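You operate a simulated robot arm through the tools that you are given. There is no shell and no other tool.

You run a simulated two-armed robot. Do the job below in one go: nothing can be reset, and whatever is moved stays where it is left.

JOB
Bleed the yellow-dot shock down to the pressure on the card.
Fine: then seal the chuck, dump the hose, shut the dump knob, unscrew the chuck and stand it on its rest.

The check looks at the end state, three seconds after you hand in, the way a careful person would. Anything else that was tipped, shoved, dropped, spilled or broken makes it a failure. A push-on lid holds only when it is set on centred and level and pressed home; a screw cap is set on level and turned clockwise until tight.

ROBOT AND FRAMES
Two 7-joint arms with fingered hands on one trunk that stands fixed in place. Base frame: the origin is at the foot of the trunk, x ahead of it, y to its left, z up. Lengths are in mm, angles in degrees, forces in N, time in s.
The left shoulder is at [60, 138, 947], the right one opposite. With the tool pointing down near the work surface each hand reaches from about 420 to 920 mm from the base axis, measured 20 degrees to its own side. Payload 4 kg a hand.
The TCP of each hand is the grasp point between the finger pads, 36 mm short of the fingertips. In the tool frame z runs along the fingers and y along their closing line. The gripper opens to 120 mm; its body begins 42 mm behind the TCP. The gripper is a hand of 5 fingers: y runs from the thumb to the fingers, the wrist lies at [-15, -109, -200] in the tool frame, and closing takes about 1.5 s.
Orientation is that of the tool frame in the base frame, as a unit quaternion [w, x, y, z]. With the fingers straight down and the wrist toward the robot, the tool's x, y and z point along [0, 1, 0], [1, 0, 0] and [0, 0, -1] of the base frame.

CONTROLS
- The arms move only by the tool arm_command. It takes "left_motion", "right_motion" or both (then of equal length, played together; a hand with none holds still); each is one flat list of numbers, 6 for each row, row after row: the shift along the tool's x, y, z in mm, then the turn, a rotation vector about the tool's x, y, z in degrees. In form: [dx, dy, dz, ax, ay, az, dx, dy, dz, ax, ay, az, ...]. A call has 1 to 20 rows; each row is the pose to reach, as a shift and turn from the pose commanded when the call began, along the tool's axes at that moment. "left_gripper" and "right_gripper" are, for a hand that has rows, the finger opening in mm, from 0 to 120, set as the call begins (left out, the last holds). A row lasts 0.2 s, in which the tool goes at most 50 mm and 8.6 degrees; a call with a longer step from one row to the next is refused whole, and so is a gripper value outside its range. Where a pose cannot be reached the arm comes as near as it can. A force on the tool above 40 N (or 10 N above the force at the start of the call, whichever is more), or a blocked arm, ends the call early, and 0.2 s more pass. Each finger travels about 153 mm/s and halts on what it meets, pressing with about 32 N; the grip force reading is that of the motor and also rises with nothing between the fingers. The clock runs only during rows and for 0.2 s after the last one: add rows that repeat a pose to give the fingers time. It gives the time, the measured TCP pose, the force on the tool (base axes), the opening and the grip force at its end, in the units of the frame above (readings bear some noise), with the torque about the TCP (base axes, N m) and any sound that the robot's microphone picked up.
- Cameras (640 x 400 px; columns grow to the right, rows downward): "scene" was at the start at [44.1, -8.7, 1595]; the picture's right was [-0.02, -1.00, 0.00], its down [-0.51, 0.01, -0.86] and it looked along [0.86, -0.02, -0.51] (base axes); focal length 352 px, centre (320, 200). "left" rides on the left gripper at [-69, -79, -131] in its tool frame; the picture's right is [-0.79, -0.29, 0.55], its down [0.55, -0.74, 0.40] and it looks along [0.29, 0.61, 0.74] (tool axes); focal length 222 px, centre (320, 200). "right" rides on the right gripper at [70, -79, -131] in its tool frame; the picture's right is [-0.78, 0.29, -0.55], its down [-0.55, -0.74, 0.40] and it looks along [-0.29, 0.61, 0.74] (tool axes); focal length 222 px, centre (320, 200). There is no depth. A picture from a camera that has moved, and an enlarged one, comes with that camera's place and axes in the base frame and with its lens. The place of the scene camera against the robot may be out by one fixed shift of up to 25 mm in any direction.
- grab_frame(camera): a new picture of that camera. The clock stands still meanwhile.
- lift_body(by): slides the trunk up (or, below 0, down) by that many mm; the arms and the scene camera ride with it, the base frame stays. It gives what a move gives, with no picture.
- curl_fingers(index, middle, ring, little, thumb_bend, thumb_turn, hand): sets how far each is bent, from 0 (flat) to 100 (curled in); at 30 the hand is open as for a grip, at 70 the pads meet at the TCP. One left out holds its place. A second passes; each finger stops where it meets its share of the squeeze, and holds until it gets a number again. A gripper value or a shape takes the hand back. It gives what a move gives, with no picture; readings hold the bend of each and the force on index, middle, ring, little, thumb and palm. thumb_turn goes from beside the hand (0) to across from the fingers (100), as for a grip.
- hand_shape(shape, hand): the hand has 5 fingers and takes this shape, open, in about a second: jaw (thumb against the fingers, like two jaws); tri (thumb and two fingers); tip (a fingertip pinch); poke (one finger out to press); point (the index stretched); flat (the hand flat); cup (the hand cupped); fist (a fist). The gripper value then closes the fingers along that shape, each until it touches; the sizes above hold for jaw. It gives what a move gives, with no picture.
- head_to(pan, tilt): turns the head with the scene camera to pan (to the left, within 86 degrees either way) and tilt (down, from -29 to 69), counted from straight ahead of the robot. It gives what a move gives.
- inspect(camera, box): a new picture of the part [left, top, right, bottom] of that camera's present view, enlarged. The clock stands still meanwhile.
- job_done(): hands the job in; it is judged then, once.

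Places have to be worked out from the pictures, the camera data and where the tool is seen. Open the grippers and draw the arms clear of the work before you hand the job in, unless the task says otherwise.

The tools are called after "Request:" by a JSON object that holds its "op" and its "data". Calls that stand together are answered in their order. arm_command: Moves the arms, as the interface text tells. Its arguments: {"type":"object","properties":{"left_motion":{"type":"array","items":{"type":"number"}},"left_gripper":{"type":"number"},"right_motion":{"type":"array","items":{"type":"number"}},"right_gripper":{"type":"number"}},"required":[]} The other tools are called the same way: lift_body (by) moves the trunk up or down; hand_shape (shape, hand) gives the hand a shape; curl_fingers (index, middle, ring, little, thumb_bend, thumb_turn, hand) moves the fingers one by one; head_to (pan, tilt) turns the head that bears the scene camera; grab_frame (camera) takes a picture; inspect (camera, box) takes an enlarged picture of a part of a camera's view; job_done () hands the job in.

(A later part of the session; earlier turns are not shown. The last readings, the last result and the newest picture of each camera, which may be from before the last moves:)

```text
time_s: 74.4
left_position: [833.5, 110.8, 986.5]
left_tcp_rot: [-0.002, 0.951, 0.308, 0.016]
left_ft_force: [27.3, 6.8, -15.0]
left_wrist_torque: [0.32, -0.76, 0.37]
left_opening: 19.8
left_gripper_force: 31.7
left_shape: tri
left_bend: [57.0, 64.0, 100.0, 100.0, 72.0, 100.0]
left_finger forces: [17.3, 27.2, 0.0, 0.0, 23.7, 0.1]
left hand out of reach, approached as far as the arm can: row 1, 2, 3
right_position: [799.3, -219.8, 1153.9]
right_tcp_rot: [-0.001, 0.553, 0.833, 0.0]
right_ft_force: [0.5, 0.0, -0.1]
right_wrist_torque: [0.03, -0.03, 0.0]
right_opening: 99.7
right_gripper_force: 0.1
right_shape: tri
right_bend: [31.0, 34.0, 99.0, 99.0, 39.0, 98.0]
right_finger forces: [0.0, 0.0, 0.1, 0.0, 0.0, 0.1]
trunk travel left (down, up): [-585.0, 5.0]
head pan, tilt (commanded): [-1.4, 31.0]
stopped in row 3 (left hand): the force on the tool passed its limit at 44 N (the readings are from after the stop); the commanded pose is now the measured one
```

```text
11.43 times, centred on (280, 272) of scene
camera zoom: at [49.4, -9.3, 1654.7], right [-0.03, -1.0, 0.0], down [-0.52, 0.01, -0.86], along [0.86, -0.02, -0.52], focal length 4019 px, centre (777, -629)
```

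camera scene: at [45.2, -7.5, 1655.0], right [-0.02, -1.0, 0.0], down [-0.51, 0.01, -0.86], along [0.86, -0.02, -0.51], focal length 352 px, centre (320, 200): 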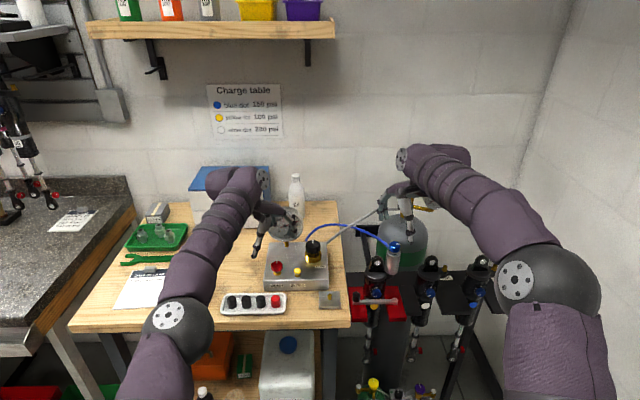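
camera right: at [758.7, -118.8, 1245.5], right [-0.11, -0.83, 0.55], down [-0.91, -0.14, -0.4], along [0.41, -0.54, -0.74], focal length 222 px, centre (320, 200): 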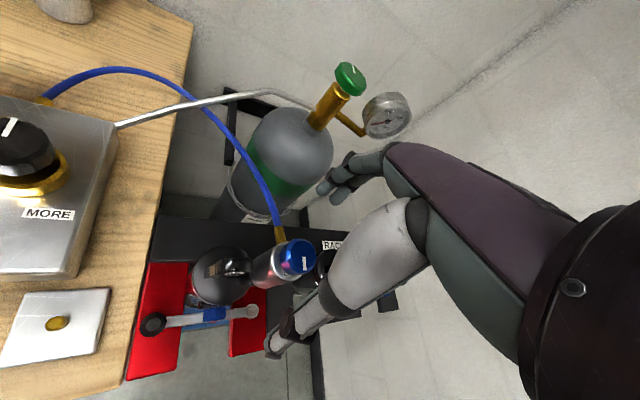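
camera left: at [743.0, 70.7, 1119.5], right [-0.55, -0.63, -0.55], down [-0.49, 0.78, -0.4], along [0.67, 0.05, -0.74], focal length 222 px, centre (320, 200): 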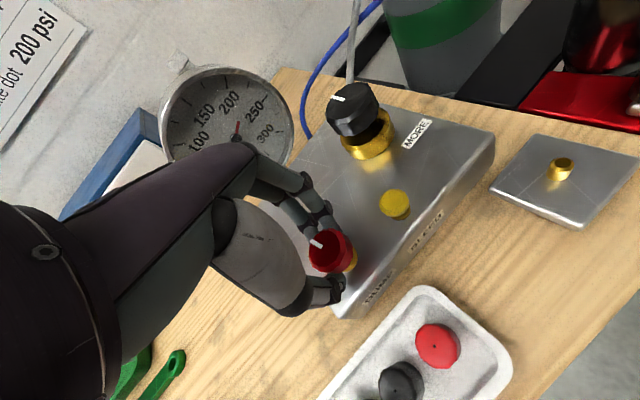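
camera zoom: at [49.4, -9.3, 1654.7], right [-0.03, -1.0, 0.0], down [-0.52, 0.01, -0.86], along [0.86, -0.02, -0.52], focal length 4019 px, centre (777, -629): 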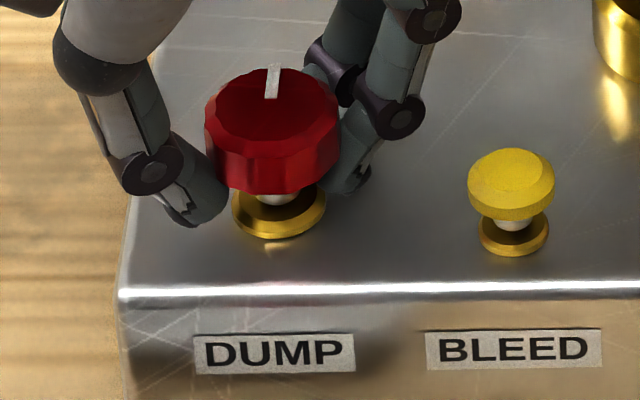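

That ran into the arm's reach limit and side force, so I stop there; the knob's mark is at its original shut position. I open the left fingers right away without moving the arm.

Request:
{"op": "arm_command", "data": {"left_motion": [0, 0, 0, 0, 0, 0, 0, 0, 0, 0, 0, 0, 0, 0, 0, 0, 0, 0, 0, 0, 0, 0, 0, 0], "left_gripper": 75}}

Request:
{"op": "inspect", "data": {"camera": "left", "box": [230, 180, 390, 300]}}

Request:
{"op": "grab_frame", "data": {"camera": "scene"}}

```text
time_s: 75.4
left_position: [828.0, 106.8, 988.7]
left_tcp_rot: [0.0, 0.952, 0.306, 0.014]
left_ft_force: [0.4, -0.6, 0.1]
left_wrist_torque: [-0.01, 0.01, 0.01]
left_opening: 74.4
left_gripper_force: 0.1
left_shape: tri
left_bend: [37.0, 41.0, 99.0, 99.0, 46.0, 100.0]
left_finger forces: [0.1, 0.0, 0.0, 0.1, 0.0, 0.0]
right_position: [795.0, -218.7, 1156.0]
right_tcp_rot: [0.0, 0.552, 0.834, 0.0]
right_ft_force: [-0.4, 0.4, -0.5]
right_wrist_torque: [0.02, 0.01, 0.01]
right_opening: 99.6
right_gripper_force: 0.0
right_shape: tri
right_bend: [31.0, 34.0, 99.0, 99.0, 39.0, 98.0]
right_finger forces: [0.0, 0.0, 0.0, 0.1, 0.0, 0.0]
trunk travel left (down, up): [-585.0, 5.0]
head pan, tilt (commanded): [-1.4, 31.0]
```

```text
3.33 times, centred on (310, 240) of left
camera zoom: at [723.6, 130.3, 1118.1], right [-0.79, -0.22, -0.57], down [0.03, 0.92, -0.39], along [0.61, -0.33, -0.72], focal length 740 px, centre (353, 67)
```

zoom: 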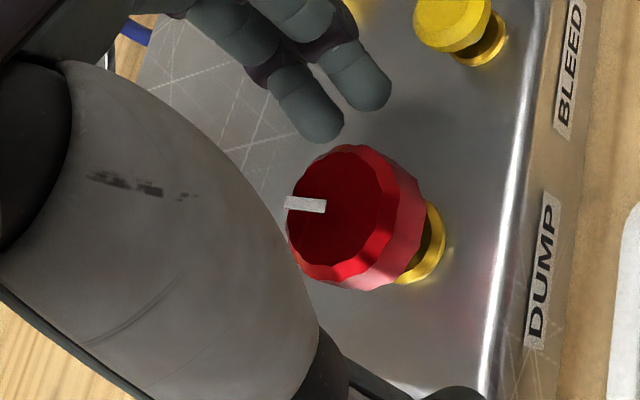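

```text
taken
camera scene: at [44.4, -8.7, 1655.0], right [-0.02, -1.0, 0.0], down [-0.51, 0.01, -0.86], along [0.86, -0.02, -0.51], focal length 352 px, centre (320, 200)
```

scene: 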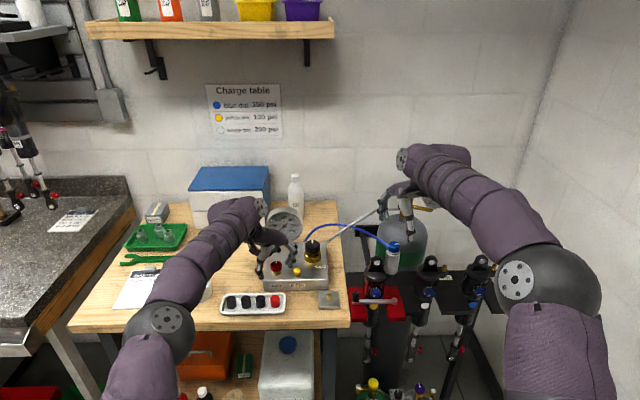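

Forces are back to zero. I lift the left hand straight up and draw it away to the left, then compare the manifold's position with earlier pictures.

Request:
{"op": "arm_command", "data": {"left_motion": [0, 0, -30, 0, 0, 0, 0, 0, -65, 0, 0, 0, -7, -33, -80, 0, 0, 0, -14, -66, -80, 0, 0, 0, -21, -99, -80, 0, 0, 0, -28, -132, -80, 0, 0, 0, -28, -132, -80, 0, 0, 0], "left_gripper": 75}}

Request:
{"op": "inspect", "data": {"camera": "scene", "box": [240, 190, 340, 290]}}

Request:
{"op": "grab_frame", "data": {"camera": "scene"}}

```text
time_s: 77.0
left_position: [727.4, 199.3, 1065.9]
left_tcp_rot: [0.0, 0.952, 0.306, 0.013]
left_ft_force: [-0.1, 0.2, -0.8]
left_wrist_torque: [0.02, 0.01, 0.01]
left_opening: 74.9
left_gripper_force: 0.1
left_shape: tri
left_bend: [37.0, 41.0, 99.0, 99.0, 46.0, 100.0]
left_finger forces: [0.0, 0.0, 0.1, 0.0, 0.0, 0.1]
right_position: [794.7, -218.6, 1155.7]
right_tcp_rot: [0.0, 0.551, 0.834, 0.0]
right_ft_force: [-1.3, -0.1, 0.8]
right_wrist_torque: [0.02, 0.05, 0.0]
right_opening: 99.7
right_gripper_force: 0.1
right_shape: tri
right_bend: [31.0, 34.0, 99.0, 99.0, 39.0, 98.0]
right_finger forces: [0.1, 0.0, 0.0, 0.1, 0.1, 0.0]
trunk travel left (down, up): [-585.0, 5.0]
head pan, tilt (commanded): [-1.4, 31.0]
```

```text
4.00 times, centred on (290, 240) of scene
camera zoom: at [44.8, -9.0, 1654.9], right [-0.02, -1.0, 0.0], down [-0.51, 0.01, -0.86], along [0.86, -0.02, -0.51], focal length 1406 px, centre (440, 40)
```

zoom: 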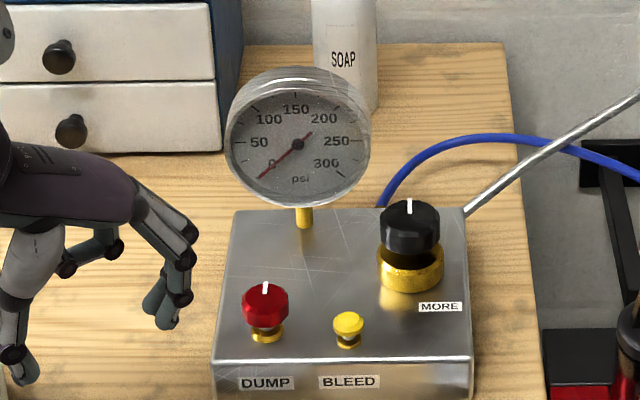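

```text
taken
camera scene: at [44.8, -9.0, 1654.9], right [-0.02, -1.0, 0.0], down [-0.51, 0.01, -0.86], along [0.86, -0.02, -0.51], focal length 352 px, centre (320, 200)
```

scene: 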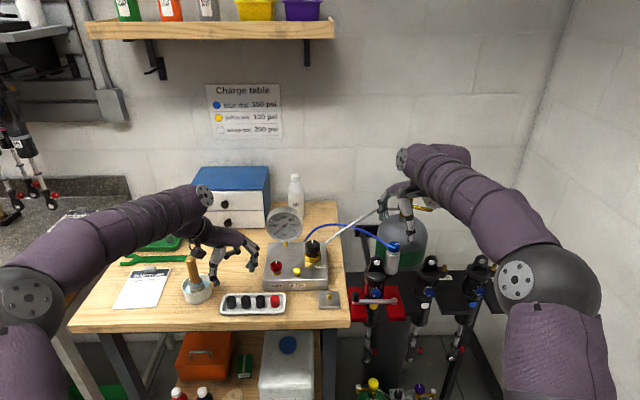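

The gauge reads 0, the DUMP mark is back where it started, and the manifold has not shifted. Now the right hand: I rotate it to yaw -50° above the chuck, where fingers and thumb fit between hose fitting and eyelet, and come down to z≈1110.

Request:
{"op": "arm_command", "data": {"right_motion": [0, 0, 0, 0, 0, 8.1, 0, 0, 0, 0, 0, 16.2, 0, 0, 0, 0, 0, 24.3, 0, 0, 0, 0, 0, 32.4, 0, 0, 0, 0, 0, 40.5, 0, 0, 0, 0, 0, 48.6, 0, 0, 0, 0, 0, 56.7, 0, 0, 0, 0, 0, 64.8, 0, 0, 0, 0, 0, 73, 0, 0, 22, 0, 0, 73, 0, 0, 44, 0, 0, 73, 0, 0, 44, 0, 0, 73], "right_gripper": 85}}

Request:
{"op": "grab_frame", "data": {"camera": "right"}}

Request:
{"op": "inspect", "data": {"camera": "right", "box": [210, 180, 350, 300]}}

```text
time_s: 79.6
left_position: [726.6, 198.9, 1068.3]
left_tcp_rot: [0.0, 0.952, 0.306, 0.014]
left_ft_force: [0.0, -0.7, 0.6]
left_wrist_torque: [-0.03, 0.01, -0.01]
left_opening: 75.3
left_gripper_force: 0.0
left_shape: tri
left_bend: [37.0, 41.0, 99.0, 99.0, 46.0, 100.0]
left_finger forces: [0.1, 0.0, 0.0, 0.0, 0.0, 0.0]
right_position: [796.5, -218.7, 1111.2]
right_tcp_rot: [0.0, 0.94, 0.342, -0.001]
right_ft_force: [-0.8, -0.1, -0.5]
right_wrist_torque: [-0.01, -0.01, -0.01]
right_opening: 85.2
right_gripper_force: 0.1
right_shape: tri
right_bend: [34.0, 38.0, 99.0, 99.0, 41.0, 99.0]
right_finger forces: [0.0, 0.1, 0.0, 0.1, 0.0, 0.0]
trunk travel left (down, up): [-585.0, 5.0]
head pan, tilt (commanded): [-1.4, 31.0]
```

```text
taken
camera right: at [798.6, -112.5, 1241.8], right [-0.41, -0.73, 0.55], down [-0.89, 0.21, -0.4], along [0.17, -0.65, -0.74], focal length 222 px, centre (320, 200)
```

right: 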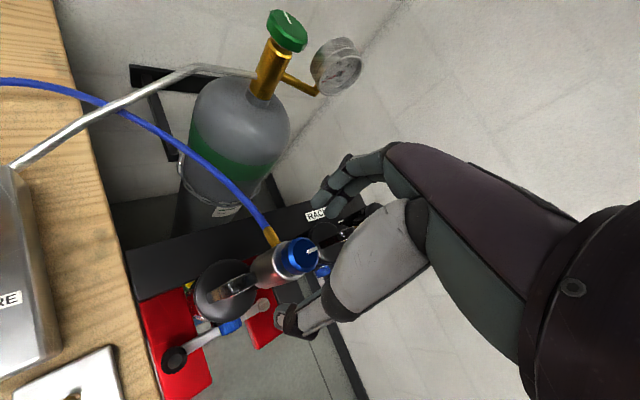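

```text
3.33 times, centred on (280, 240) of right
camera zoom: at [798.6, -112.5, 1241.8], right [-0.41, -0.73, 0.55], down [-0.89, 0.21, -0.4], along [0.17, -0.65, -0.74], focal length 740 px, centre (453, 67)
```

zoom: 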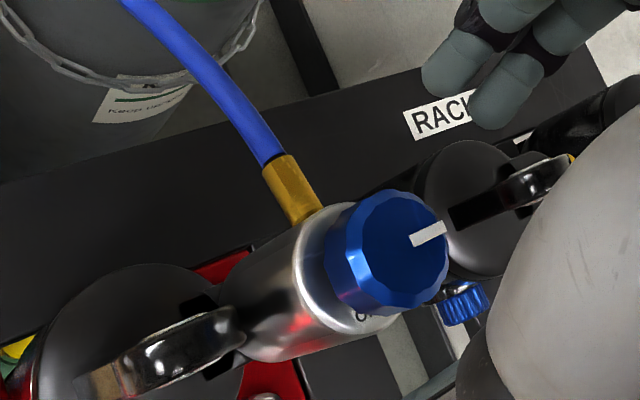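

Fingers, thumb, fitting and eyelet are all separated in this view. I descend to z≈1072 so the fingertips sit on the upper chuck body.

Request:
{"op": "arm_command", "data": {"right_motion": [0, 0, 10, 0, 0, 0, 0, 0, 20, 0, 0, 0, 0, 0, 30, 0, 0, 0, 0, 0, 38, 0, 0, 0, 0, 0, 38, 0, 0, 0]}}

Request:
{"op": "inspect", "data": {"camera": "right", "box": [210, 180, 370, 300]}}

Request:
{"op": "inspect", "data": {"camera": "scene", "box": [340, 200, 440, 300]}}

```text
time_s: 80.8
left_position: [727.9, 198.8, 1067.7]
left_tcp_rot: [0.0, 0.952, 0.306, 0.013]
left_ft_force: [-0.2, -0.6, 0.4]
left_wrist_torque: [-0.01, 0.01, 0.01]
left_opening: 74.9
left_gripper_force: 0.0
left_shape: tri
left_bend: [37.0, 41.0, 99.0, 99.0, 46.0, 100.0]
left_finger forces: [0.0, 0.1, 0.1, 0.1, 0.1, 0.1]
right_position: [794.8, -218.3, 1073.1]
right_tcp_rot: [-0.001, 0.94, 0.342, 0.001]
right_ft_force: [0.2, 0.6, -0.3]
right_wrist_torque: [0.01, -0.02, -0.03]
right_opening: 85.2
right_gripper_force: 0.1
right_shape: tri
right_bend: [34.0, 38.0, 99.0, 99.0, 41.0, 99.0]
right_finger forces: [0.0, 0.1, 0.1, 0.1, 0.0, 0.1]
trunk travel left (down, up): [-585.0, 5.0]
head pan, tilt (commanded): [-1.4, 31.0]
```

```text
3.33 times, centred on (290, 240) of right
camera zoom: at [798.4, -112.6, 1204.4], right [-0.41, -0.73, 0.55], down [-0.89, 0.21, -0.4], along [0.17, -0.65, -0.74], focal length 740 px, centre (420, 67)
```

zoom: 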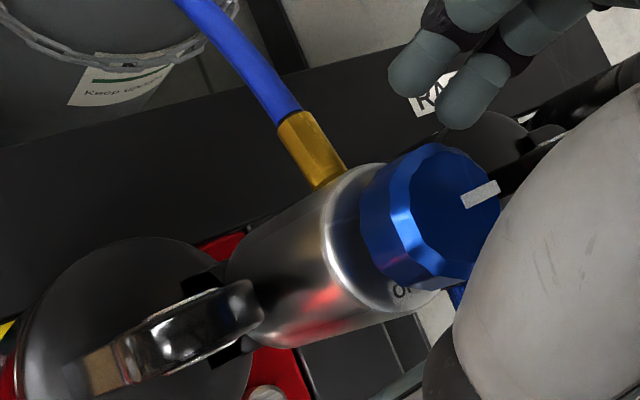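

```text
4.00 times, centred on (390, 250) of scene
camera zoom: at [44.3, -8.6, 1655.0], right [-0.02, -1.0, 0.0], down [-0.51, 0.01, -0.86], along [0.86, -0.02, -0.51], focal length 1406 px, centre (40, 0)
```

zoom: 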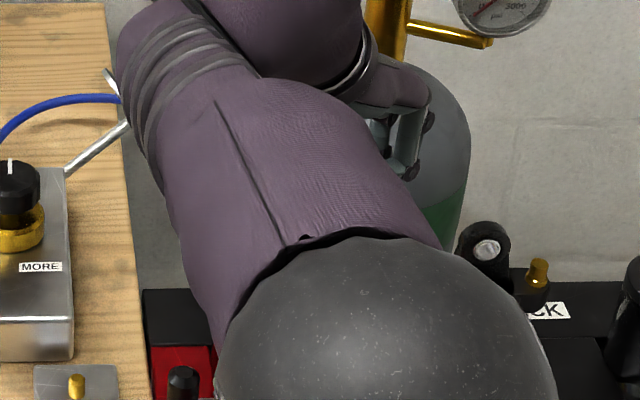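

Nothing touched on the way down. I close the fingers on the chuck body.

Request:
{"op": "arm_command", "data": {"right_motion": [0, 0, 0, 0, 0, 0, 0, 0, 0, 0, 0, 0, 0, 0, 0, 0, 0, 0, 0, 0, 0, 0, 0, 0, 0, 0, 0, 0, 0, 0, 0, 0, 0, 0, 0, 0], "right_gripper": 20}}

Request:
{"op": "inspect", "data": {"camera": "right", "box": [210, 180, 370, 300]}}

```text
time_s: 82.2
left_position: [727.4, 198.5, 1067.0]
left_tcp_rot: [0.0, 0.952, 0.306, 0.013]
left_ft_force: [0.2, 0.2, -0.1]
left_wrist_torque: [-0.03, 0.0, 0.01]
left_opening: 75.0
left_gripper_force: 0.0
left_shape: tri
left_bend: [37.0, 41.0, 99.0, 99.0, 46.0, 100.0]
left_finger forces: [0.0, 0.0, 0.1, 0.1, 0.1, 0.0]
right_position: [794.5, -216.7, 1072.4]
right_tcp_rot: [0.0, 0.94, 0.342, -0.001]
right_ft_force: [-1.9, 1.9, 0.0]
right_wrist_torque: [0.03, 0.04, 0.01]
right_opening: 29.2
right_gripper_force: 32.3
right_shape: tri
right_bend: [55.0, 58.0, 100.0, 100.0, 68.0, 100.0]
right_finger forces: [14.1, 13.7, 0.1, 0.0, 29.8, 0.0]
trunk travel left (down, up): [-585.0, 5.0]
head pan, tilt (commanded): [-1.4, 31.0]
```

```text
3.33 times, centred on (290, 240) of right
camera zoom: at [798.5, -112.4, 1204.2], right [-0.41, -0.73, 0.55], down [-0.89, 0.21, -0.4], along [0.17, -0.65, -0.74], focal length 740 px, centre (420, 67)
```

zoom: 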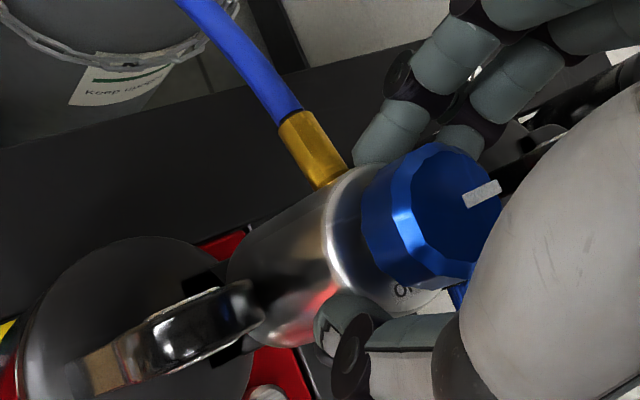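

The grip is on the chuck body (opening 7 mm larger than on the knob, as expected). I turn it counter-clockwise by 24° and look.

Request:
{"op": "arm_command", "data": {"right_motion": [0, 0, 0, 0, 0, -6, 0, 0, 0, 0, 0, -12, 0, 0, 0, 0, 0, -18, 0, 0, 0, 0, 0, -24, 0, 0, 0, 0, 0, -24]}}

Request:
{"op": "inspect", "data": {"camera": "right", "box": [210, 180, 370, 300]}}

```text
time_s: 83.4
left_position: [725.7, 197.3, 1068.9]
left_tcp_rot: [0.0, 0.952, 0.305, 0.014]
left_ft_force: [-0.2, -0.5, -1.1]
left_wrist_torque: [0.01, -0.04, 0.0]
left_opening: 75.0
left_gripper_force: 0.1
left_shape: tri
left_bend: [37.0, 41.0, 99.0, 99.0, 46.0, 100.0]
left_finger forces: [0.1, 0.0, 0.1, 0.0, 0.1, 0.0]
right_position: [793.6, -221.6, 1073.3]
right_tcp_rot: [0.001, 0.848, 0.529, 0.0]
right_ft_force: [-6.1, -13.4, -0.6]
right_wrist_torque: [-0.55, 0.07, -0.56]
right_opening: 29.3
right_gripper_force: 32.1
right_shape: tri
right_bend: [54.0, 60.0, 100.0, 100.0, 69.0, 96.0]
right_finger forces: [25.8, 15.8, 0.1, 0.0, 32.3, 0.0]
trunk travel left (down, up): [-585.0, 5.0]
head pan, tilt (commanded): [-1.4, 31.0]
```

```text
3.33 times, centred on (290, 240) of right
camera zoom: at [754.5, -124.5, 1204.3], right [-0.08, -0.83, 0.55], down [-0.9, -0.17, -0.4], along [0.42, -0.53, -0.74], focal length 740 px, centre (420, 67)
```

zoom: 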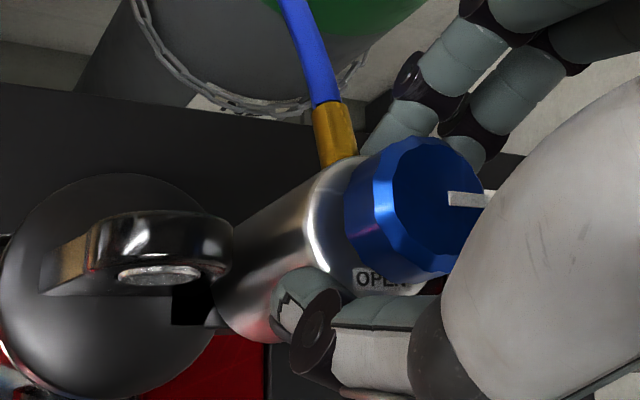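

The fingers slipped around the body (the fitting hasn't moved) and the index now bears on the brass fitting. I use that as a positive lever and turn 10° more, watching forces.

Request:
{"op": "arm_command", "data": {"right_motion": [0, 0, 0, 0, 0, -4, 0, 0, 0, 0, 0, -8, 0, 0, 0, 0, 0, -10, 0, 0, 0, 0, 0, -10]}}

Request:
{"op": "inspect", "data": {"camera": "right", "box": [210, 180, 370, 300]}}

```text
time_s: 84.4
left_position: [727.6, 196.1, 1068.6]
left_tcp_rot: [-0.001, 0.952, 0.306, 0.015]
left_ft_force: [-0.2, 0.1, -0.1]
left_wrist_torque: [-0.04, -0.01, 0.0]
left_opening: 74.9
left_gripper_force: 0.1
left_shape: tri
left_bend: [37.0, 41.0, 99.0, 99.0, 46.0, 100.0]
left_finger forces: [0.1, 0.0, 0.0, 0.0, 0.0, 0.1]
right_position: [795.3, -223.2, 1073.4]
right_tcp_rot: [0.0, 0.8, 0.6, -0.001]
right_ft_force: [-6.9, -22.2, 0.3]
right_wrist_torque: [-1.09, 0.0, -0.83]
right_opening: 29.1
right_gripper_force: 31.7
right_shape: tri
right_bend: [54.0, 61.0, 100.0, 100.0, 69.0, 94.0]
right_finger forces: [35.4, 16.9, 0.1, 0.1, 32.9, 0.0]
trunk travel left (down, up): [-585.0, 5.0]
head pan, tilt (commanded): [-1.4, 31.0]
```

```text
3.33 times, centred on (290, 240) of right
camera zoom: at [738.8, -134.5, 1204.4], right [0.06, -0.83, 0.55], down [-0.86, -0.32, -0.4], along [0.51, -0.45, -0.74], focal length 740 px, centre (420, 67)
```

zoom: 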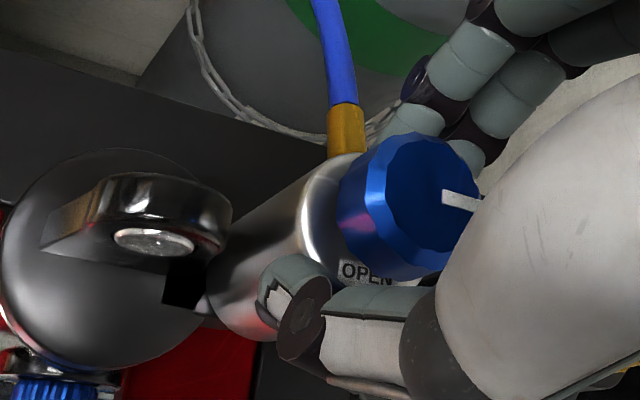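

The chuck is still tight: index 35 N on the fitting, torque -0.83 Nm, no rotation yet. I increase the turn in small steps to see whether it breaks loose.

Request:
{"op": "arm_command", "data": {"right_motion": [0, 0, 0, 0, 0, -3, 0, 0, 0, 0, 0, -6, 0, 0, 0, 0, 0, -6]}}

Request:
{"op": "inspect", "data": {"camera": "right", "box": [210, 180, 370, 300]}}

```text
time_s: 85.2
left_position: [726.1, 196.4, 1068.5]
left_tcp_rot: [-0.001, 0.952, 0.305, 0.014]
left_ft_force: [1.0, -0.8, -0.9]
left_wrist_torque: [0.0, 0.04, -0.01]
left_opening: 74.8
left_gripper_force: 0.0
left_shape: tri
left_bend: [37.0, 41.0, 99.0, 99.0, 46.0, 100.0]
left_finger forces: [0.0, 0.0, 0.0, 0.0, 0.0, 0.0]
right_position: [795.7, -224.6, 1074.1]
right_tcp_rot: [0.001, 0.768, 0.641, -0.001]
right_ft_force: [-4.9, -25.0, -1.1]
right_wrist_torque: [-1.22, -0.26, -0.94]
right_opening: 28.1
right_gripper_force: 32.4
right_shape: tri
right_bend: [54.0, 62.0, 100.0, 100.0, 69.0, 93.0]
right_finger forces: [41.4, 16.2, 0.0, 0.0, 33.7, 0.0]
trunk travel left (down, up): [-585.0, 5.0]
head pan, tilt (commanded): [-1.4, 31.0]
```

```text
3.33 times, centred on (290, 240) of right
camera zoom: at [730.1, -141.5, 1204.2], right [0.15, -0.82, 0.55], down [-0.82, -0.41, -0.4], along [0.55, -0.39, -0.74], focal length 740 px, centre (420, 67)
```

zoom: 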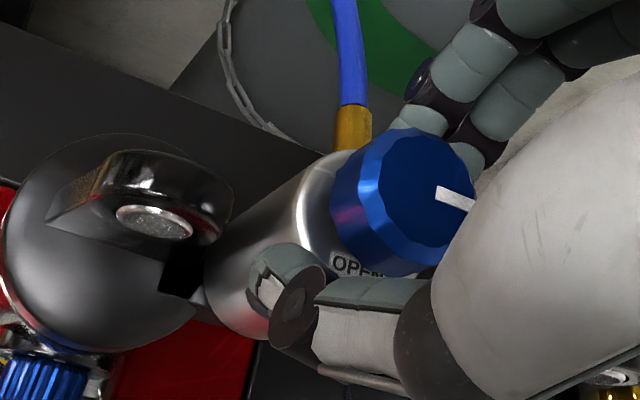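

About 1 Nm has not moved it, so I stop forcing. I rotate back to relieve the load, open the fingers, lift off, and re-examine the chuck and gauge.

Request:
{"op": "arm_command", "data": {"right_motion": [0, 0, 0, 0, 0, 6, 0, 0, 0, 0, 0, 12, 0, 0, 0, 0, 0, 18, 0, 0, 0, 0, 0, 18]}}

Request:
{"op": "arm_command", "data": {"right_motion": [0, 0, 0, 0, 0, 0, 0, 0, 0, 0, 0, 0, 0, 0, 0, 0, 0, 0, 0, 0, 0, 0, 0, 0, 0, 0, -20, 0, 0, 0, 0, 0, -40, 0, 0, 0, 0, 0, -70, 0, 0, 0, 0, 0, -70, 0, 0, 0], "right_gripper": 90}}

Request:
{"op": "inspect", "data": {"camera": "right", "box": [210, 180, 350, 300]}}

Request:
{"op": "inspect", "data": {"camera": "scene", "box": [240, 190, 340, 290]}}

```text
time_s: 86.2
left_position: [726.4, 199.8, 1068.9]
left_tcp_rot: [-0.001, 0.952, 0.306, 0.014]
left_ft_force: [-0.3, -0.1, -0.7]
left_wrist_torque: [0.0, -0.01, 0.03]
left_opening: 75.0
left_gripper_force: 0.0
left_shape: tri
left_bend: [37.0, 41.0, 99.0, 99.0, 46.0, 100.0]
left_finger forces: [0.0, 0.0, 0.0, 0.0, 0.0, 0.0]
right_position: [794.6, -218.9, 1072.8]
right_tcp_rot: [0.0, 0.857, 0.515, 0.001]
right_ft_force: [-8.0, -17.1, 4.8]
right_wrist_torque: [-0.79, 0.05, -0.43]
right_opening: 29.7
right_gripper_force: 32.0
right_shape: tri
right_bend: [54.0, 59.0, 100.0, 100.0, 69.0, 97.0]
right_finger forces: [28.8, 19.1, 0.0, 0.0, 33.7, 0.1]
trunk travel left (down, up): [-585.0, 5.0]
head pan, tilt (commanded): [-1.4, 31.0]
```

```text
time_s: 88.0
left_position: [727.7, 198.0, 1067.2]
left_tcp_rot: [0.0, 0.952, 0.305, 0.014]
left_ft_force: [0.2, 0.3, -0.5]
left_wrist_torque: [0.01, -0.03, 0.03]
left_opening: 75.1
left_gripper_force: 0.0
left_shape: tri
left_bend: [37.0, 41.0, 99.0, 99.0, 46.0, 100.0]
left_finger forces: [0.1, 0.0, 0.0, 0.1, 0.0, 0.0]
right_position: [793.9, -217.4, 1142.9]
right_tcp_rot: [0.001, 0.857, 0.515, 0.0]
right_ft_force: [0.1, 0.5, -0.8]
right_wrist_torque: [-0.01, 0.02, -0.01]
right_opening: 89.6
right_gripper_force: 0.1
right_shape: tri
right_bend: [33.0, 37.0, 99.0, 99.0, 40.0, 99.0]
right_finger forces: [0.0, 0.0, 0.1, 0.0, 0.0, 0.0]
trunk travel left (down, up): [-585.0, 5.0]
head pan, tilt (commanded): [-1.4, 31.0]
```

```text
3.33 times, centred on (280, 240) of right
camera zoom: at [757.2, -119.7, 1273.6], right [-0.11, -0.83, 0.55], down [-0.91, -0.14, -0.4], along [0.41, -0.54, -0.74], focal length 740 px, centre (453, 67)
```

zoom: 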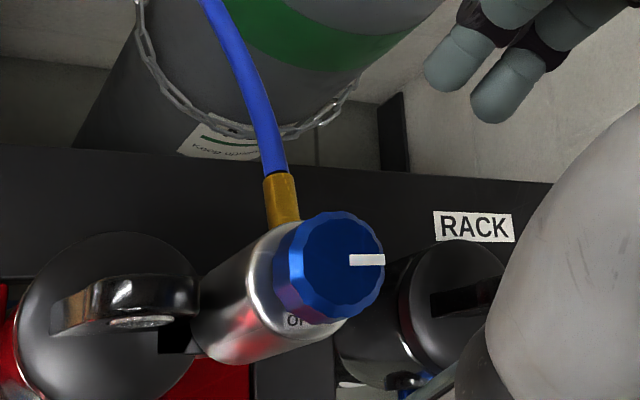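

```text
4.00 times, centred on (290, 240) of scene
camera zoom: at [44.8, -8.6, 1654.9], right [-0.02, -1.0, 0.0], down [-0.51, 0.01, -0.86], along [0.86, -0.02, -0.51], focal length 1406 px, centre (440, 40)
```

zoom: 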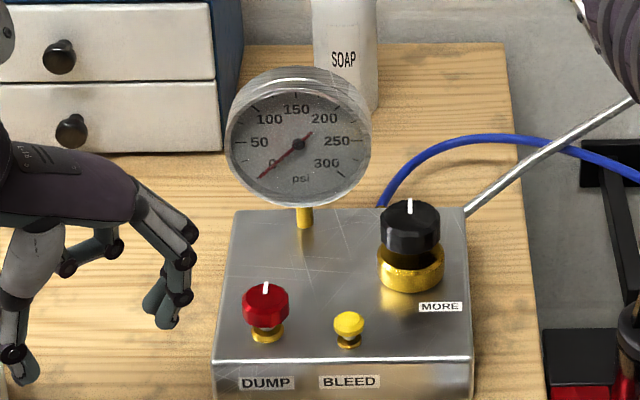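

Gauge is still at 0 and nothing has shifted. My fingertips were gripping with little friction, so I will grip deeper with the finger pads at the body's height: turn to yaw -47° and descend in stages.

Request:
{"op": "arm_command", "data": {"right_motion": [0, 0, 0, 0, 0, 6.5, 0, 0, 0, 0, 0, 13, 0, 0, 10, 0, 0, 19, 0, 0, 35, 0, 0, 19, 0, 0, 60, 0, 0, 19, 0, 0, 72, 0, 0, 19, 0, 0, 80, 0, 0, 19, 0, 0, 80, 0, 0, 19], "right_gripper": 90}}

Request:
{"op": "grab_frame", "data": {"camera": "right"}}

Request:
{"op": "inspect", "data": {"camera": "right", "box": [210, 180, 370, 300]}}

```text
time_s: 89.8
left_position: [726.2, 198.9, 1068.5]
left_tcp_rot: [0.0, 0.952, 0.305, 0.014]
left_ft_force: [-0.3, -0.1, -0.7]
left_wrist_torque: [0.05, -0.01, 0.0]
left_opening: 75.0
left_gripper_force: 0.1
left_shape: tri
left_bend: [37.0, 41.0, 99.0, 99.0, 46.0, 100.0]
left_finger forces: [0.1, 0.1, 0.0, 0.0, 0.1, 0.0]
right_position: [795.0, -217.6, 1063.4]
right_tcp_rot: [0.0, 0.93, 0.367, 0.0]
right_ft_force: [0.2, 0.6, 0.1]
right_wrist_torque: [-0.02, 0.0, 0.0]
right_opening: 89.6
right_gripper_force: 0.1
right_shape: tri
right_bend: [33.0, 37.0, 99.0, 99.0, 40.0, 99.0]
right_finger forces: [0.0, 0.1, 0.1, 0.0, 0.0, 0.0]
trunk travel left (down, up): [-585.0, 5.0]
head pan, tilt (commanded): [-1.4, 31.0]
```

```text
taken
camera right: at [793.1, -112.0, 1194.6], right [-0.38, -0.75, 0.55], down [-0.9, 0.16, -0.4], along [0.21, -0.64, -0.74], focal length 222 px, centre (320, 200)
```

right: 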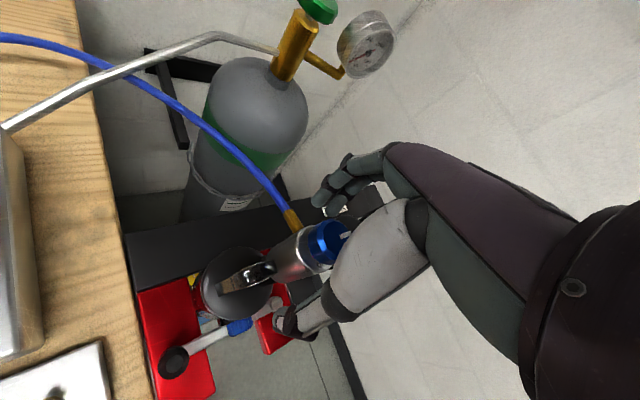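

```text
3.33 times, centred on (290, 240) of right
camera zoom: at [793.1, -112.0, 1194.6], right [-0.38, -0.75, 0.55], down [-0.9, 0.16, -0.4], along [0.21, -0.64, -0.74], focal length 740 px, centre (420, 67)
```

zoom: 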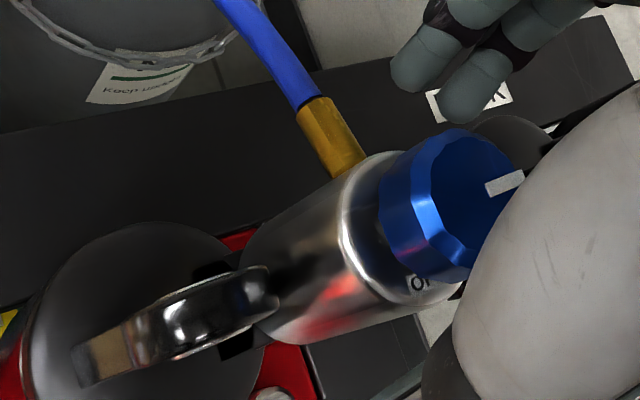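

Clearances still look fine. I descend the last 23 mm to z≈1040.

Request:
{"op": "arm_command", "data": {"right_motion": [0, 0, 8, 0, 0, 0, 0, 0, 16, 0, 0, 0, 0, 0, 23, 0, 0, 0, 0, 0, 23, 0, 0, 0]}}

Request:
{"op": "grab_frame", "data": {"camera": "right"}}

Request:
{"op": "inspect", "data": {"camera": "right", "box": [210, 180, 370, 300]}}

```text
time_s: 90.8
left_position: [727.2, 198.3, 1067.5]
left_tcp_rot: [0.0, 0.952, 0.305, 0.015]
left_ft_force: [0.1, 0.6, -0.2]
left_wrist_torque: [0.04, 0.01, 0.01]
left_opening: 75.0
left_gripper_force: 0.0
left_shape: tri
left_bend: [37.0, 41.0, 99.0, 99.0, 46.0, 100.0]
left_finger forces: [0.1, 0.0, 0.0, 0.0, 0.0, 0.1]
right_position: [796.4, -218.8, 1039.5]
right_tcp_rot: [0.0, 0.931, 0.366, -0.001]
right_ft_force: [-0.6, 0.5, -0.2]
right_wrist_torque: [-0.01, 0.01, 0.0]
right_opening: 89.9
right_gripper_force: 0.0
right_shape: tri
right_bend: [33.0, 37.0, 99.0, 99.0, 40.0, 99.0]
right_finger forces: [0.0, 0.0, 0.0, 0.0, 0.1, 0.1]
trunk travel left (down, up): [-585.0, 5.0]
head pan, tilt (commanded): [-1.4, 31.0]
```

```text
taken
camera right: at [793.3, -112.6, 1171.8], right [-0.38, -0.75, 0.55], down [-0.9, 0.16, -0.4], along [0.21, -0.64, -0.74], focal length 222 px, centre (320, 200)
```

right: 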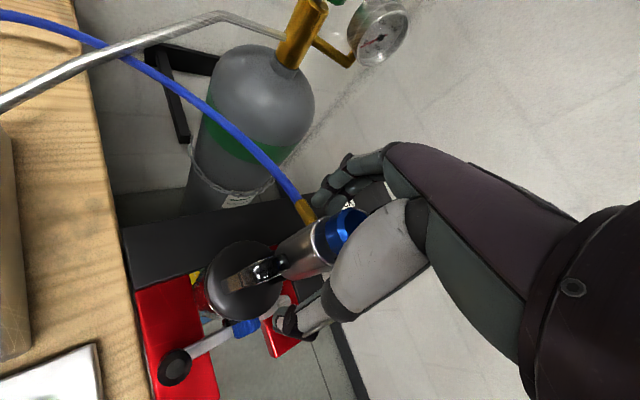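

```text
3.33 times, centred on (290, 240) of right
camera zoom: at [793.3, -112.6, 1171.8], right [-0.38, -0.75, 0.55], down [-0.9, 0.16, -0.4], along [0.21, -0.64, -0.74], focal length 740 px, centre (420, 67)
```

zoom: 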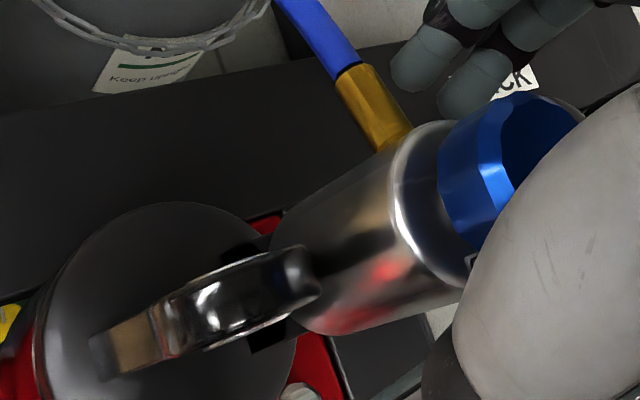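

No contact yet. I close the pinch at pad level on the body.

Request:
{"op": "arm_command", "data": {"right_motion": [0, 0, 0, 0, 0, 0, 0, 0, 0, 0, 0, 0, 0, 0, 0, 0, 0, 0, 0, 0, 0, 0, 0, 0, 0, 0, 0, 0, 0, 0, 0, 0, 0, 0, 0, 0], "right_gripper": 20}}

Request:
{"op": "inspect", "data": {"camera": "right", "box": [210, 180, 370, 300]}}

```text
time_s: 92.2
left_position: [727.6, 198.5, 1068.2]
left_tcp_rot: [0.0, 0.952, 0.306, 0.014]
left_ft_force: [0.3, -0.8, -0.2]
left_wrist_torque: [0.01, -0.01, 0.0]
left_opening: 74.9
left_gripper_force: 0.0
left_shape: tri
left_bend: [37.0, 41.0, 99.0, 99.0, 46.0, 100.0]
left_finger forces: [0.1, 0.0, 0.0, 0.0, 0.0, 0.0]
right_position: [795.7, -217.3, 1040.7]
right_tcp_rot: [0.0, 0.93, 0.367, -0.001]
right_ft_force: [-2.9, 1.7, 1.1]
right_wrist_torque: [0.08, 0.07, -0.09]
right_opening: 29.9
right_gripper_force: 31.7
right_shape: tri
right_bend: [73.0, 58.0, 100.0, 100.0, 68.0, 100.0]
right_finger forces: [13.7, 13.2, 0.0, 0.0, 30.3, 0.0]
trunk travel left (down, up): [-585.0, 5.0]
head pan, tilt (commanded): [-1.4, 31.0]
```

```text
3.33 times, centred on (290, 240) of right
camera zoom: at [793.3, -112.2, 1171.6], right [-0.38, -0.75, 0.55], down [-0.9, 0.16, -0.4], along [0.21, -0.64, -0.74], focal length 740 px, centre (420, 67)
```

zoom: 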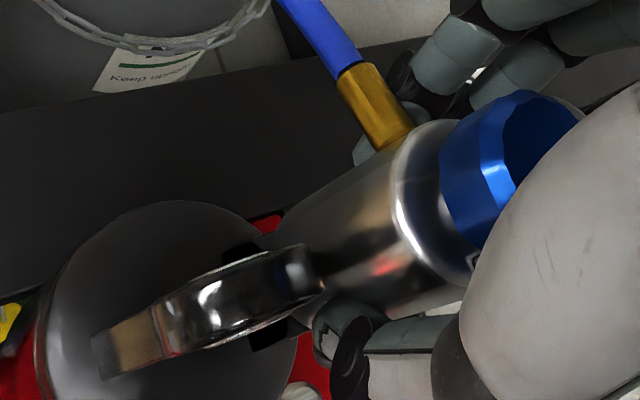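

Closed with the thumb low on the body and the index partly under the fitting. I turn 12° counter-clockwise and check for motion.

Request:
{"op": "arm_command", "data": {"right_motion": [0, 0, 0, 0, 0, -4, 0, 0, 0, 0, 0, -8, 0, 0, 0, 0, 0, -12, 0, 0, 0, 0, 0, -12]}}

Request:
{"op": "inspect", "data": {"camera": "right", "box": [210, 180, 370, 300]}}

```text
time_s: 93.2
left_position: [729.0, 197.4, 1068.1]
left_tcp_rot: [0.0, 0.952, 0.306, 0.014]
left_ft_force: [-0.2, 0.3, -0.2]
left_wrist_torque: [-0.03, 0.02, -0.01]
left_opening: 74.9
left_gripper_force: 0.0
left_shape: tri
left_bend: [37.0, 41.0, 99.0, 99.0, 46.0, 100.0]
left_finger forces: [0.0, 0.0, 0.0, 0.0, 0.0, 0.0]
right_position: [795.3, -218.8, 1040.3]
right_tcp_rot: [0.0, 0.887, 0.462, -0.001]
right_ft_force: [-2.9, -2.6, 0.0]
right_wrist_torque: [-0.04, 0.08, -0.17]
right_opening: 29.9
right_gripper_force: 31.9
right_shape: tri
right_bend: [55.0, 59.0, 100.0, 100.0, 69.0, 99.0]
right_finger forces: [15.1, 15.0, 0.0, 0.0, 29.7, 0.0]
trunk travel left (down, up): [-585.0, 5.0]
head pan, tilt (commanded): [-1.4, 31.0]
```

```text
3.33 times, centred on (290, 240) of right
camera zoom: at [770.5, -116.6, 1171.6], right [-0.21, -0.81, 0.55], down [-0.92, -0.03, -0.4], along [0.34, -0.59, -0.74], focal length 740 px, centre (420, 67)
```

zoom: 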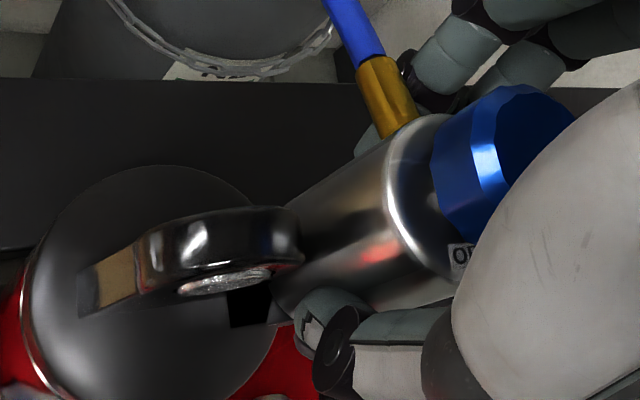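

Only -0.17 Nm so far and still no rotation. I continue another 20° to see how the torque builds.

Request:
{"op": "arm_command", "data": {"right_motion": [0, 0, 0, 0, 0, -5, 0, 0, 0, 0, 0, -10, 0, 0, 0, 0, 0, -15, 0, 0, 0, 0, 0, -20, 0, 0, 0, 0, 0, -20]}}

Request:
{"op": "inspect", "data": {"camera": "right", "box": [210, 180, 370, 300]}}

```text
time_s: 94.4
left_position: [727.0, 197.1, 1067.5]
left_tcp_rot: [-0.001, 0.952, 0.306, 0.014]
left_ft_force: [-1.2, 0.2, 0.1]
left_wrist_torque: [-0.02, 0.01, -0.03]
left_opening: 75.1
left_gripper_force: 0.1
left_shape: tri
left_bend: [37.0, 41.0, 99.0, 99.0, 46.0, 100.0]
left_finger forces: [0.1, 0.0, 0.0, 0.0, 0.0, 0.0]
right_position: [794.8, -222.6, 1039.9]
right_tcp_rot: [0.001, 0.794, 0.607, -0.001]
right_ft_force: [-5.2, -21.0, 0.1]
right_wrist_torque: [-0.29, 0.13, -1.03]
right_opening: 29.3
right_gripper_force: 31.9
right_shape: tri
right_bend: [54.0, 62.0, 100.0, 100.0, 69.0, 95.0]
right_finger forces: [34.2, 17.4, 0.1, 0.0, 32.0, 0.1]
trunk travel left (down, up): [-585.0, 5.0]
head pan, tilt (commanded): [-1.4, 31.0]
```

```text
3.33 times, centred on (290, 240) of right
camera zoom: at [737.3, -134.8, 1171.3], right [0.08, -0.83, 0.55], down [-0.85, -0.34, -0.4], along [0.52, -0.44, -0.74], focal length 740 px, centre (420, 67)
```

zoom: 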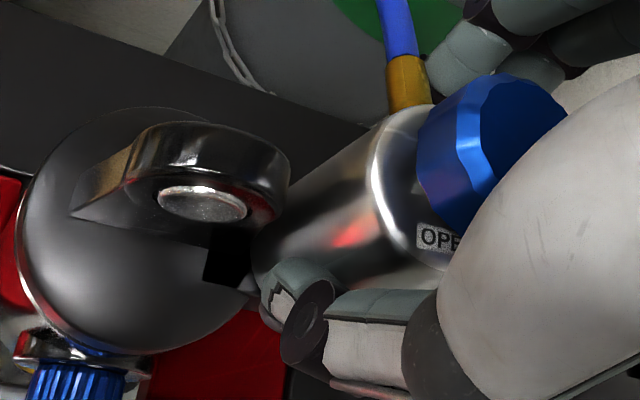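

Still locked at about 1 Nm. Before forcing anything I release the load, and check the gauge and the chuck at high zoom for residual pressure.

Request:
{"op": "arm_command", "data": {"right_motion": [0, 0, 0, 0, 0, 7, 0, 0, 0, 0, 0, 14, 0, 0, 0, 0, 0, 21, 0, 0, 0, 0, 0, 28, 0, 0, 0, 0, 0, 32, 0, 0, 0, 0, 0, 32]}}

Request:
{"op": "inspect", "data": {"camera": "scene", "box": [262, 195, 310, 245]}}

Request:
{"op": "inspect", "data": {"camera": "right", "box": [210, 180, 370, 300]}}

```text
time_s: 95.8
left_position: [727.1, 199.5, 1067.0]
left_tcp_rot: [0.001, 0.952, 0.306, 0.014]
left_ft_force: [-0.7, -0.1, -1.0]
left_wrist_torque: [0.0, 0.01, -0.03]
left_opening: 74.9
left_gripper_force: 0.1
left_shape: tri
left_bend: [37.0, 41.0, 99.0, 99.0, 46.0, 100.0]
left_finger forces: [0.1, 0.1, 0.0, 0.1, 0.0, 0.1]
right_position: [796.2, -214.9, 1040.4]
right_tcp_rot: [0.0, 0.93, 0.367, 0.0]
right_ft_force: [-3.2, 0.0, 0.0]
right_wrist_torque: [-0.08, 0.03, 0.02]
right_opening: 28.9
right_gripper_force: 31.8
right_shape: tri
right_bend: [55.0, 57.0, 100.0, 100.0, 69.0, 100.0]
right_finger forces: [14.4, 18.8, 0.1, 0.0, 32.7, 0.1]
trunk travel left (down, up): [-585.0, 5.0]
head pan, tilt (commanded): [-1.4, 31.0]
```

```text
8.00 times, centred on (286, 220) of scene
camera zoom: at [44.0, -8.5, 1655.0], right [-0.02, -1.0, 0.0], down [-0.51, 0.01, -0.86], along [0.86, -0.02, -0.51], focal length 2813 px, centre (592, 40)
```

zoom: 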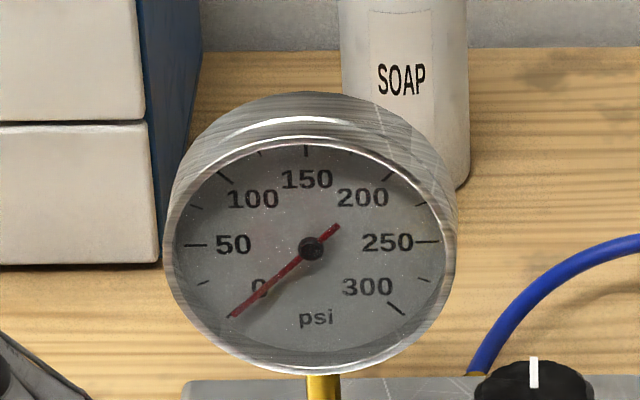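

```text
3.33 times, centred on (290, 240) of right
camera zoom: at [793.2, -109.9, 1171.9], right [-0.38, -0.75, 0.55], down [-0.9, 0.16, -0.4], along [0.21, -0.64, -0.74], focal length 740 px, centre (420, 67)
```

zoom: 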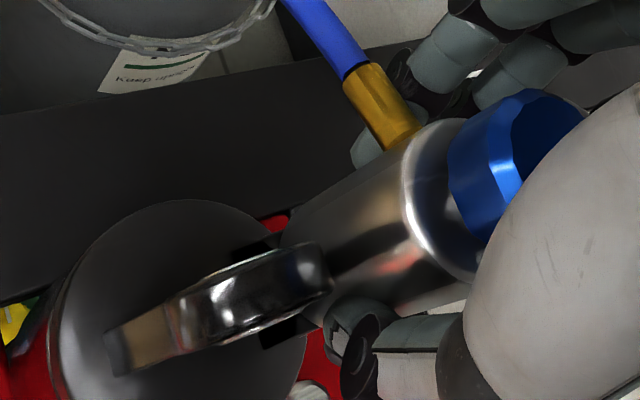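

Gauge is exactly 0. To understand the grip I move the left hand so its camera can look at the chuck and right-hand fingers from the left side.

Request:
{"op": "arm_command", "data": {"left_motion": [-15, 29, -5, 0, 0, 0, -30, 59, -5, 0, 0, 0, -45, 88, -5, 0, 0, 0, -59.4, 117.3, -5, 0, 0, 0, -59.4, 117.3, -5, 0, 0, 0]}}

Request:
{"op": "grab_frame", "data": {"camera": "left"}}

Request:
{"op": "inspect", "data": {"camera": "left", "box": [280, 0, 420, 110]}}

```text
time_s: 97.0
left_position: [748.5, 67.5, 1071.0]
left_tcp_rot: [0.001, 0.952, 0.306, 0.014]
left_ft_force: [0.1, 0.1, -0.3]
left_wrist_torque: [-0.02, -0.02, -0.01]
left_opening: 74.8
left_gripper_force: 0.0
left_shape: tri
left_bend: [37.0, 41.0, 99.0, 99.0, 46.0, 100.0]
left_finger forces: [0.1, 0.0, 0.0, 0.0, 0.1, 0.0]
right_position: [796.4, -215.4, 1040.0]
right_tcp_rot: [0.0, 0.93, 0.367, 0.0]
right_ft_force: [-0.8, 7.5, 0.5]
right_wrist_torque: [0.2, 0.0, 0.09]
right_opening: 29.5
right_gripper_force: 32.3
right_shape: tri
right_bend: [55.0, 57.0, 100.0, 100.0, 69.0, 100.0]
right_finger forces: [15.9, 15.3, 0.0, 0.0, 33.1, 0.0]
trunk travel left (down, up): [-585.0, 5.0]
head pan, tilt (commanded): [-1.4, 31.0]
```

```text
taken
camera left: at [642.8, 91.1, 1199.5], right [-0.79, -0.22, -0.57], down [0.03, 0.92, -0.39], along [0.61, -0.33, -0.72], focal length 222 px, centre (320, 200)
```

left: 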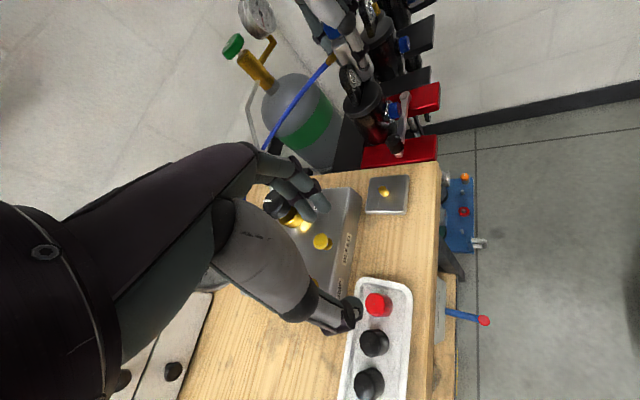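

```text
3.64 times, centred on (350, 55) of left
camera zoom: at [642.8, 91.1, 1199.5], right [-0.79, -0.22, -0.57], down [0.03, 0.92, -0.39], along [0.61, -0.33, -0.72], focal length 808 px, centre (211, 727)
```

zoom: 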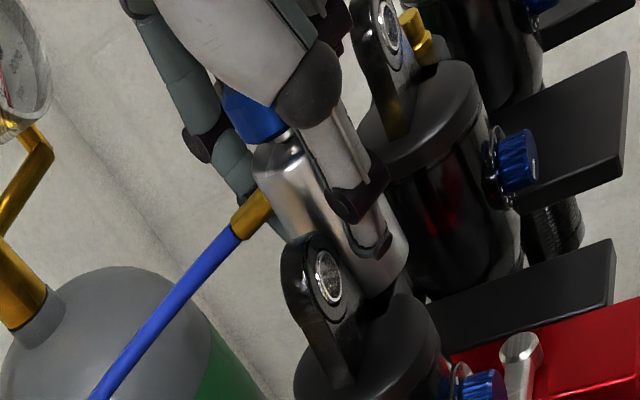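

This side view shows the thumb lying along the body and the index beside the fitting – a sound grip. I measure how much torque the grip transmits with one fast 8° stroke.

Request:
{"op": "arm_command", "data": {"right_motion": [0, 0, 0, 0, 0, -8]}}

Request:
{"op": "arm_command", "data": {"right_motion": [0, 0, 0, 0, 0, -8]}}

Request:
{"op": "inspect", "data": {"camera": "left", "box": [280, 0, 420, 110]}}

```text
time_s: 97.4
left_position: [748.0, 67.8, 1070.6]
left_tcp_rot: [0.0, 0.952, 0.306, 0.014]
left_ft_force: [-0.1, -0.1, 0.5]
left_wrist_torque: [-0.01, 0.01, -0.02]
left_opening: 74.8
left_gripper_force: 0.1
left_shape: tri
left_bend: [37.0, 41.0, 99.0, 99.0, 46.0, 100.0]
left_finger forces: [0.0, 0.0, 0.0, 0.1, 0.0, 0.0]
right_position: [795.5, -218.0, 1039.5]
right_tcp_rot: [0.0, 0.903, 0.431, 0.0]
right_ft_force: [-0.5, 5.2, 0.6]
right_wrist_torque: [0.18, 0.05, -0.03]
right_opening: 29.4
right_gripper_force: 32.3
right_shape: tri
right_bend: [55.0, 58.0, 100.0, 100.0, 69.0, 100.0]
right_finger forces: [16.3, 15.2, 0.0, 0.0, 33.1, 0.1]
trunk travel left (down, up): [-585.0, 5.0]
head pan, tilt (commanded): [-1.4, 31.0]
```

```text
time_s: 97.8
left_position: [746.1, 66.5, 1071.0]
left_tcp_rot: [0.001, 0.952, 0.306, 0.014]
left_ft_force: [0.1, 0.2, 0.1]
left_wrist_torque: [-0.03, 0.02, -0.03]
left_opening: 74.8
left_gripper_force: 0.0
left_shape: tri
left_bend: [37.0, 41.0, 99.0, 99.0, 46.0, 100.0]
left_finger forces: [0.0, 0.0, 0.1, 0.0, 0.1, 0.1]
right_position: [794.6, -219.1, 1039.2]
right_tcp_rot: [0.0, 0.87, 0.493, -0.001]
right_ft_force: [-2.4, 0.0, 1.4]
right_wrist_torque: [0.05, 0.13, -0.11]
right_opening: 29.5
right_gripper_force: 31.4
right_shape: tri
right_bend: [55.0, 59.0, 100.0, 100.0, 69.0, 99.0]
right_finger forces: [16.4, 15.3, 0.0, 0.0, 32.1, 0.0]
trunk travel left (down, up): [-585.0, 5.0]
head pan, tilt (commanded): [-1.4, 31.0]
```

```text
3.64 times, centred on (350, 55) of left
camera zoom: at [642.1, 89.6, 1199.9], right [-0.79, -0.22, -0.57], down [0.03, 0.92, -0.39], along [0.61, -0.33, -0.72], focal length 808 px, centre (211, 727)
```

zoom: 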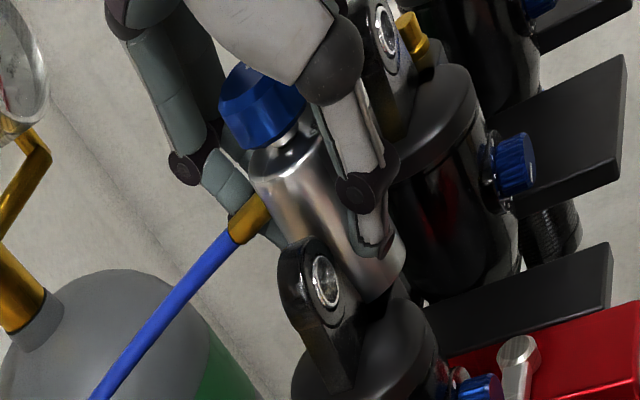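

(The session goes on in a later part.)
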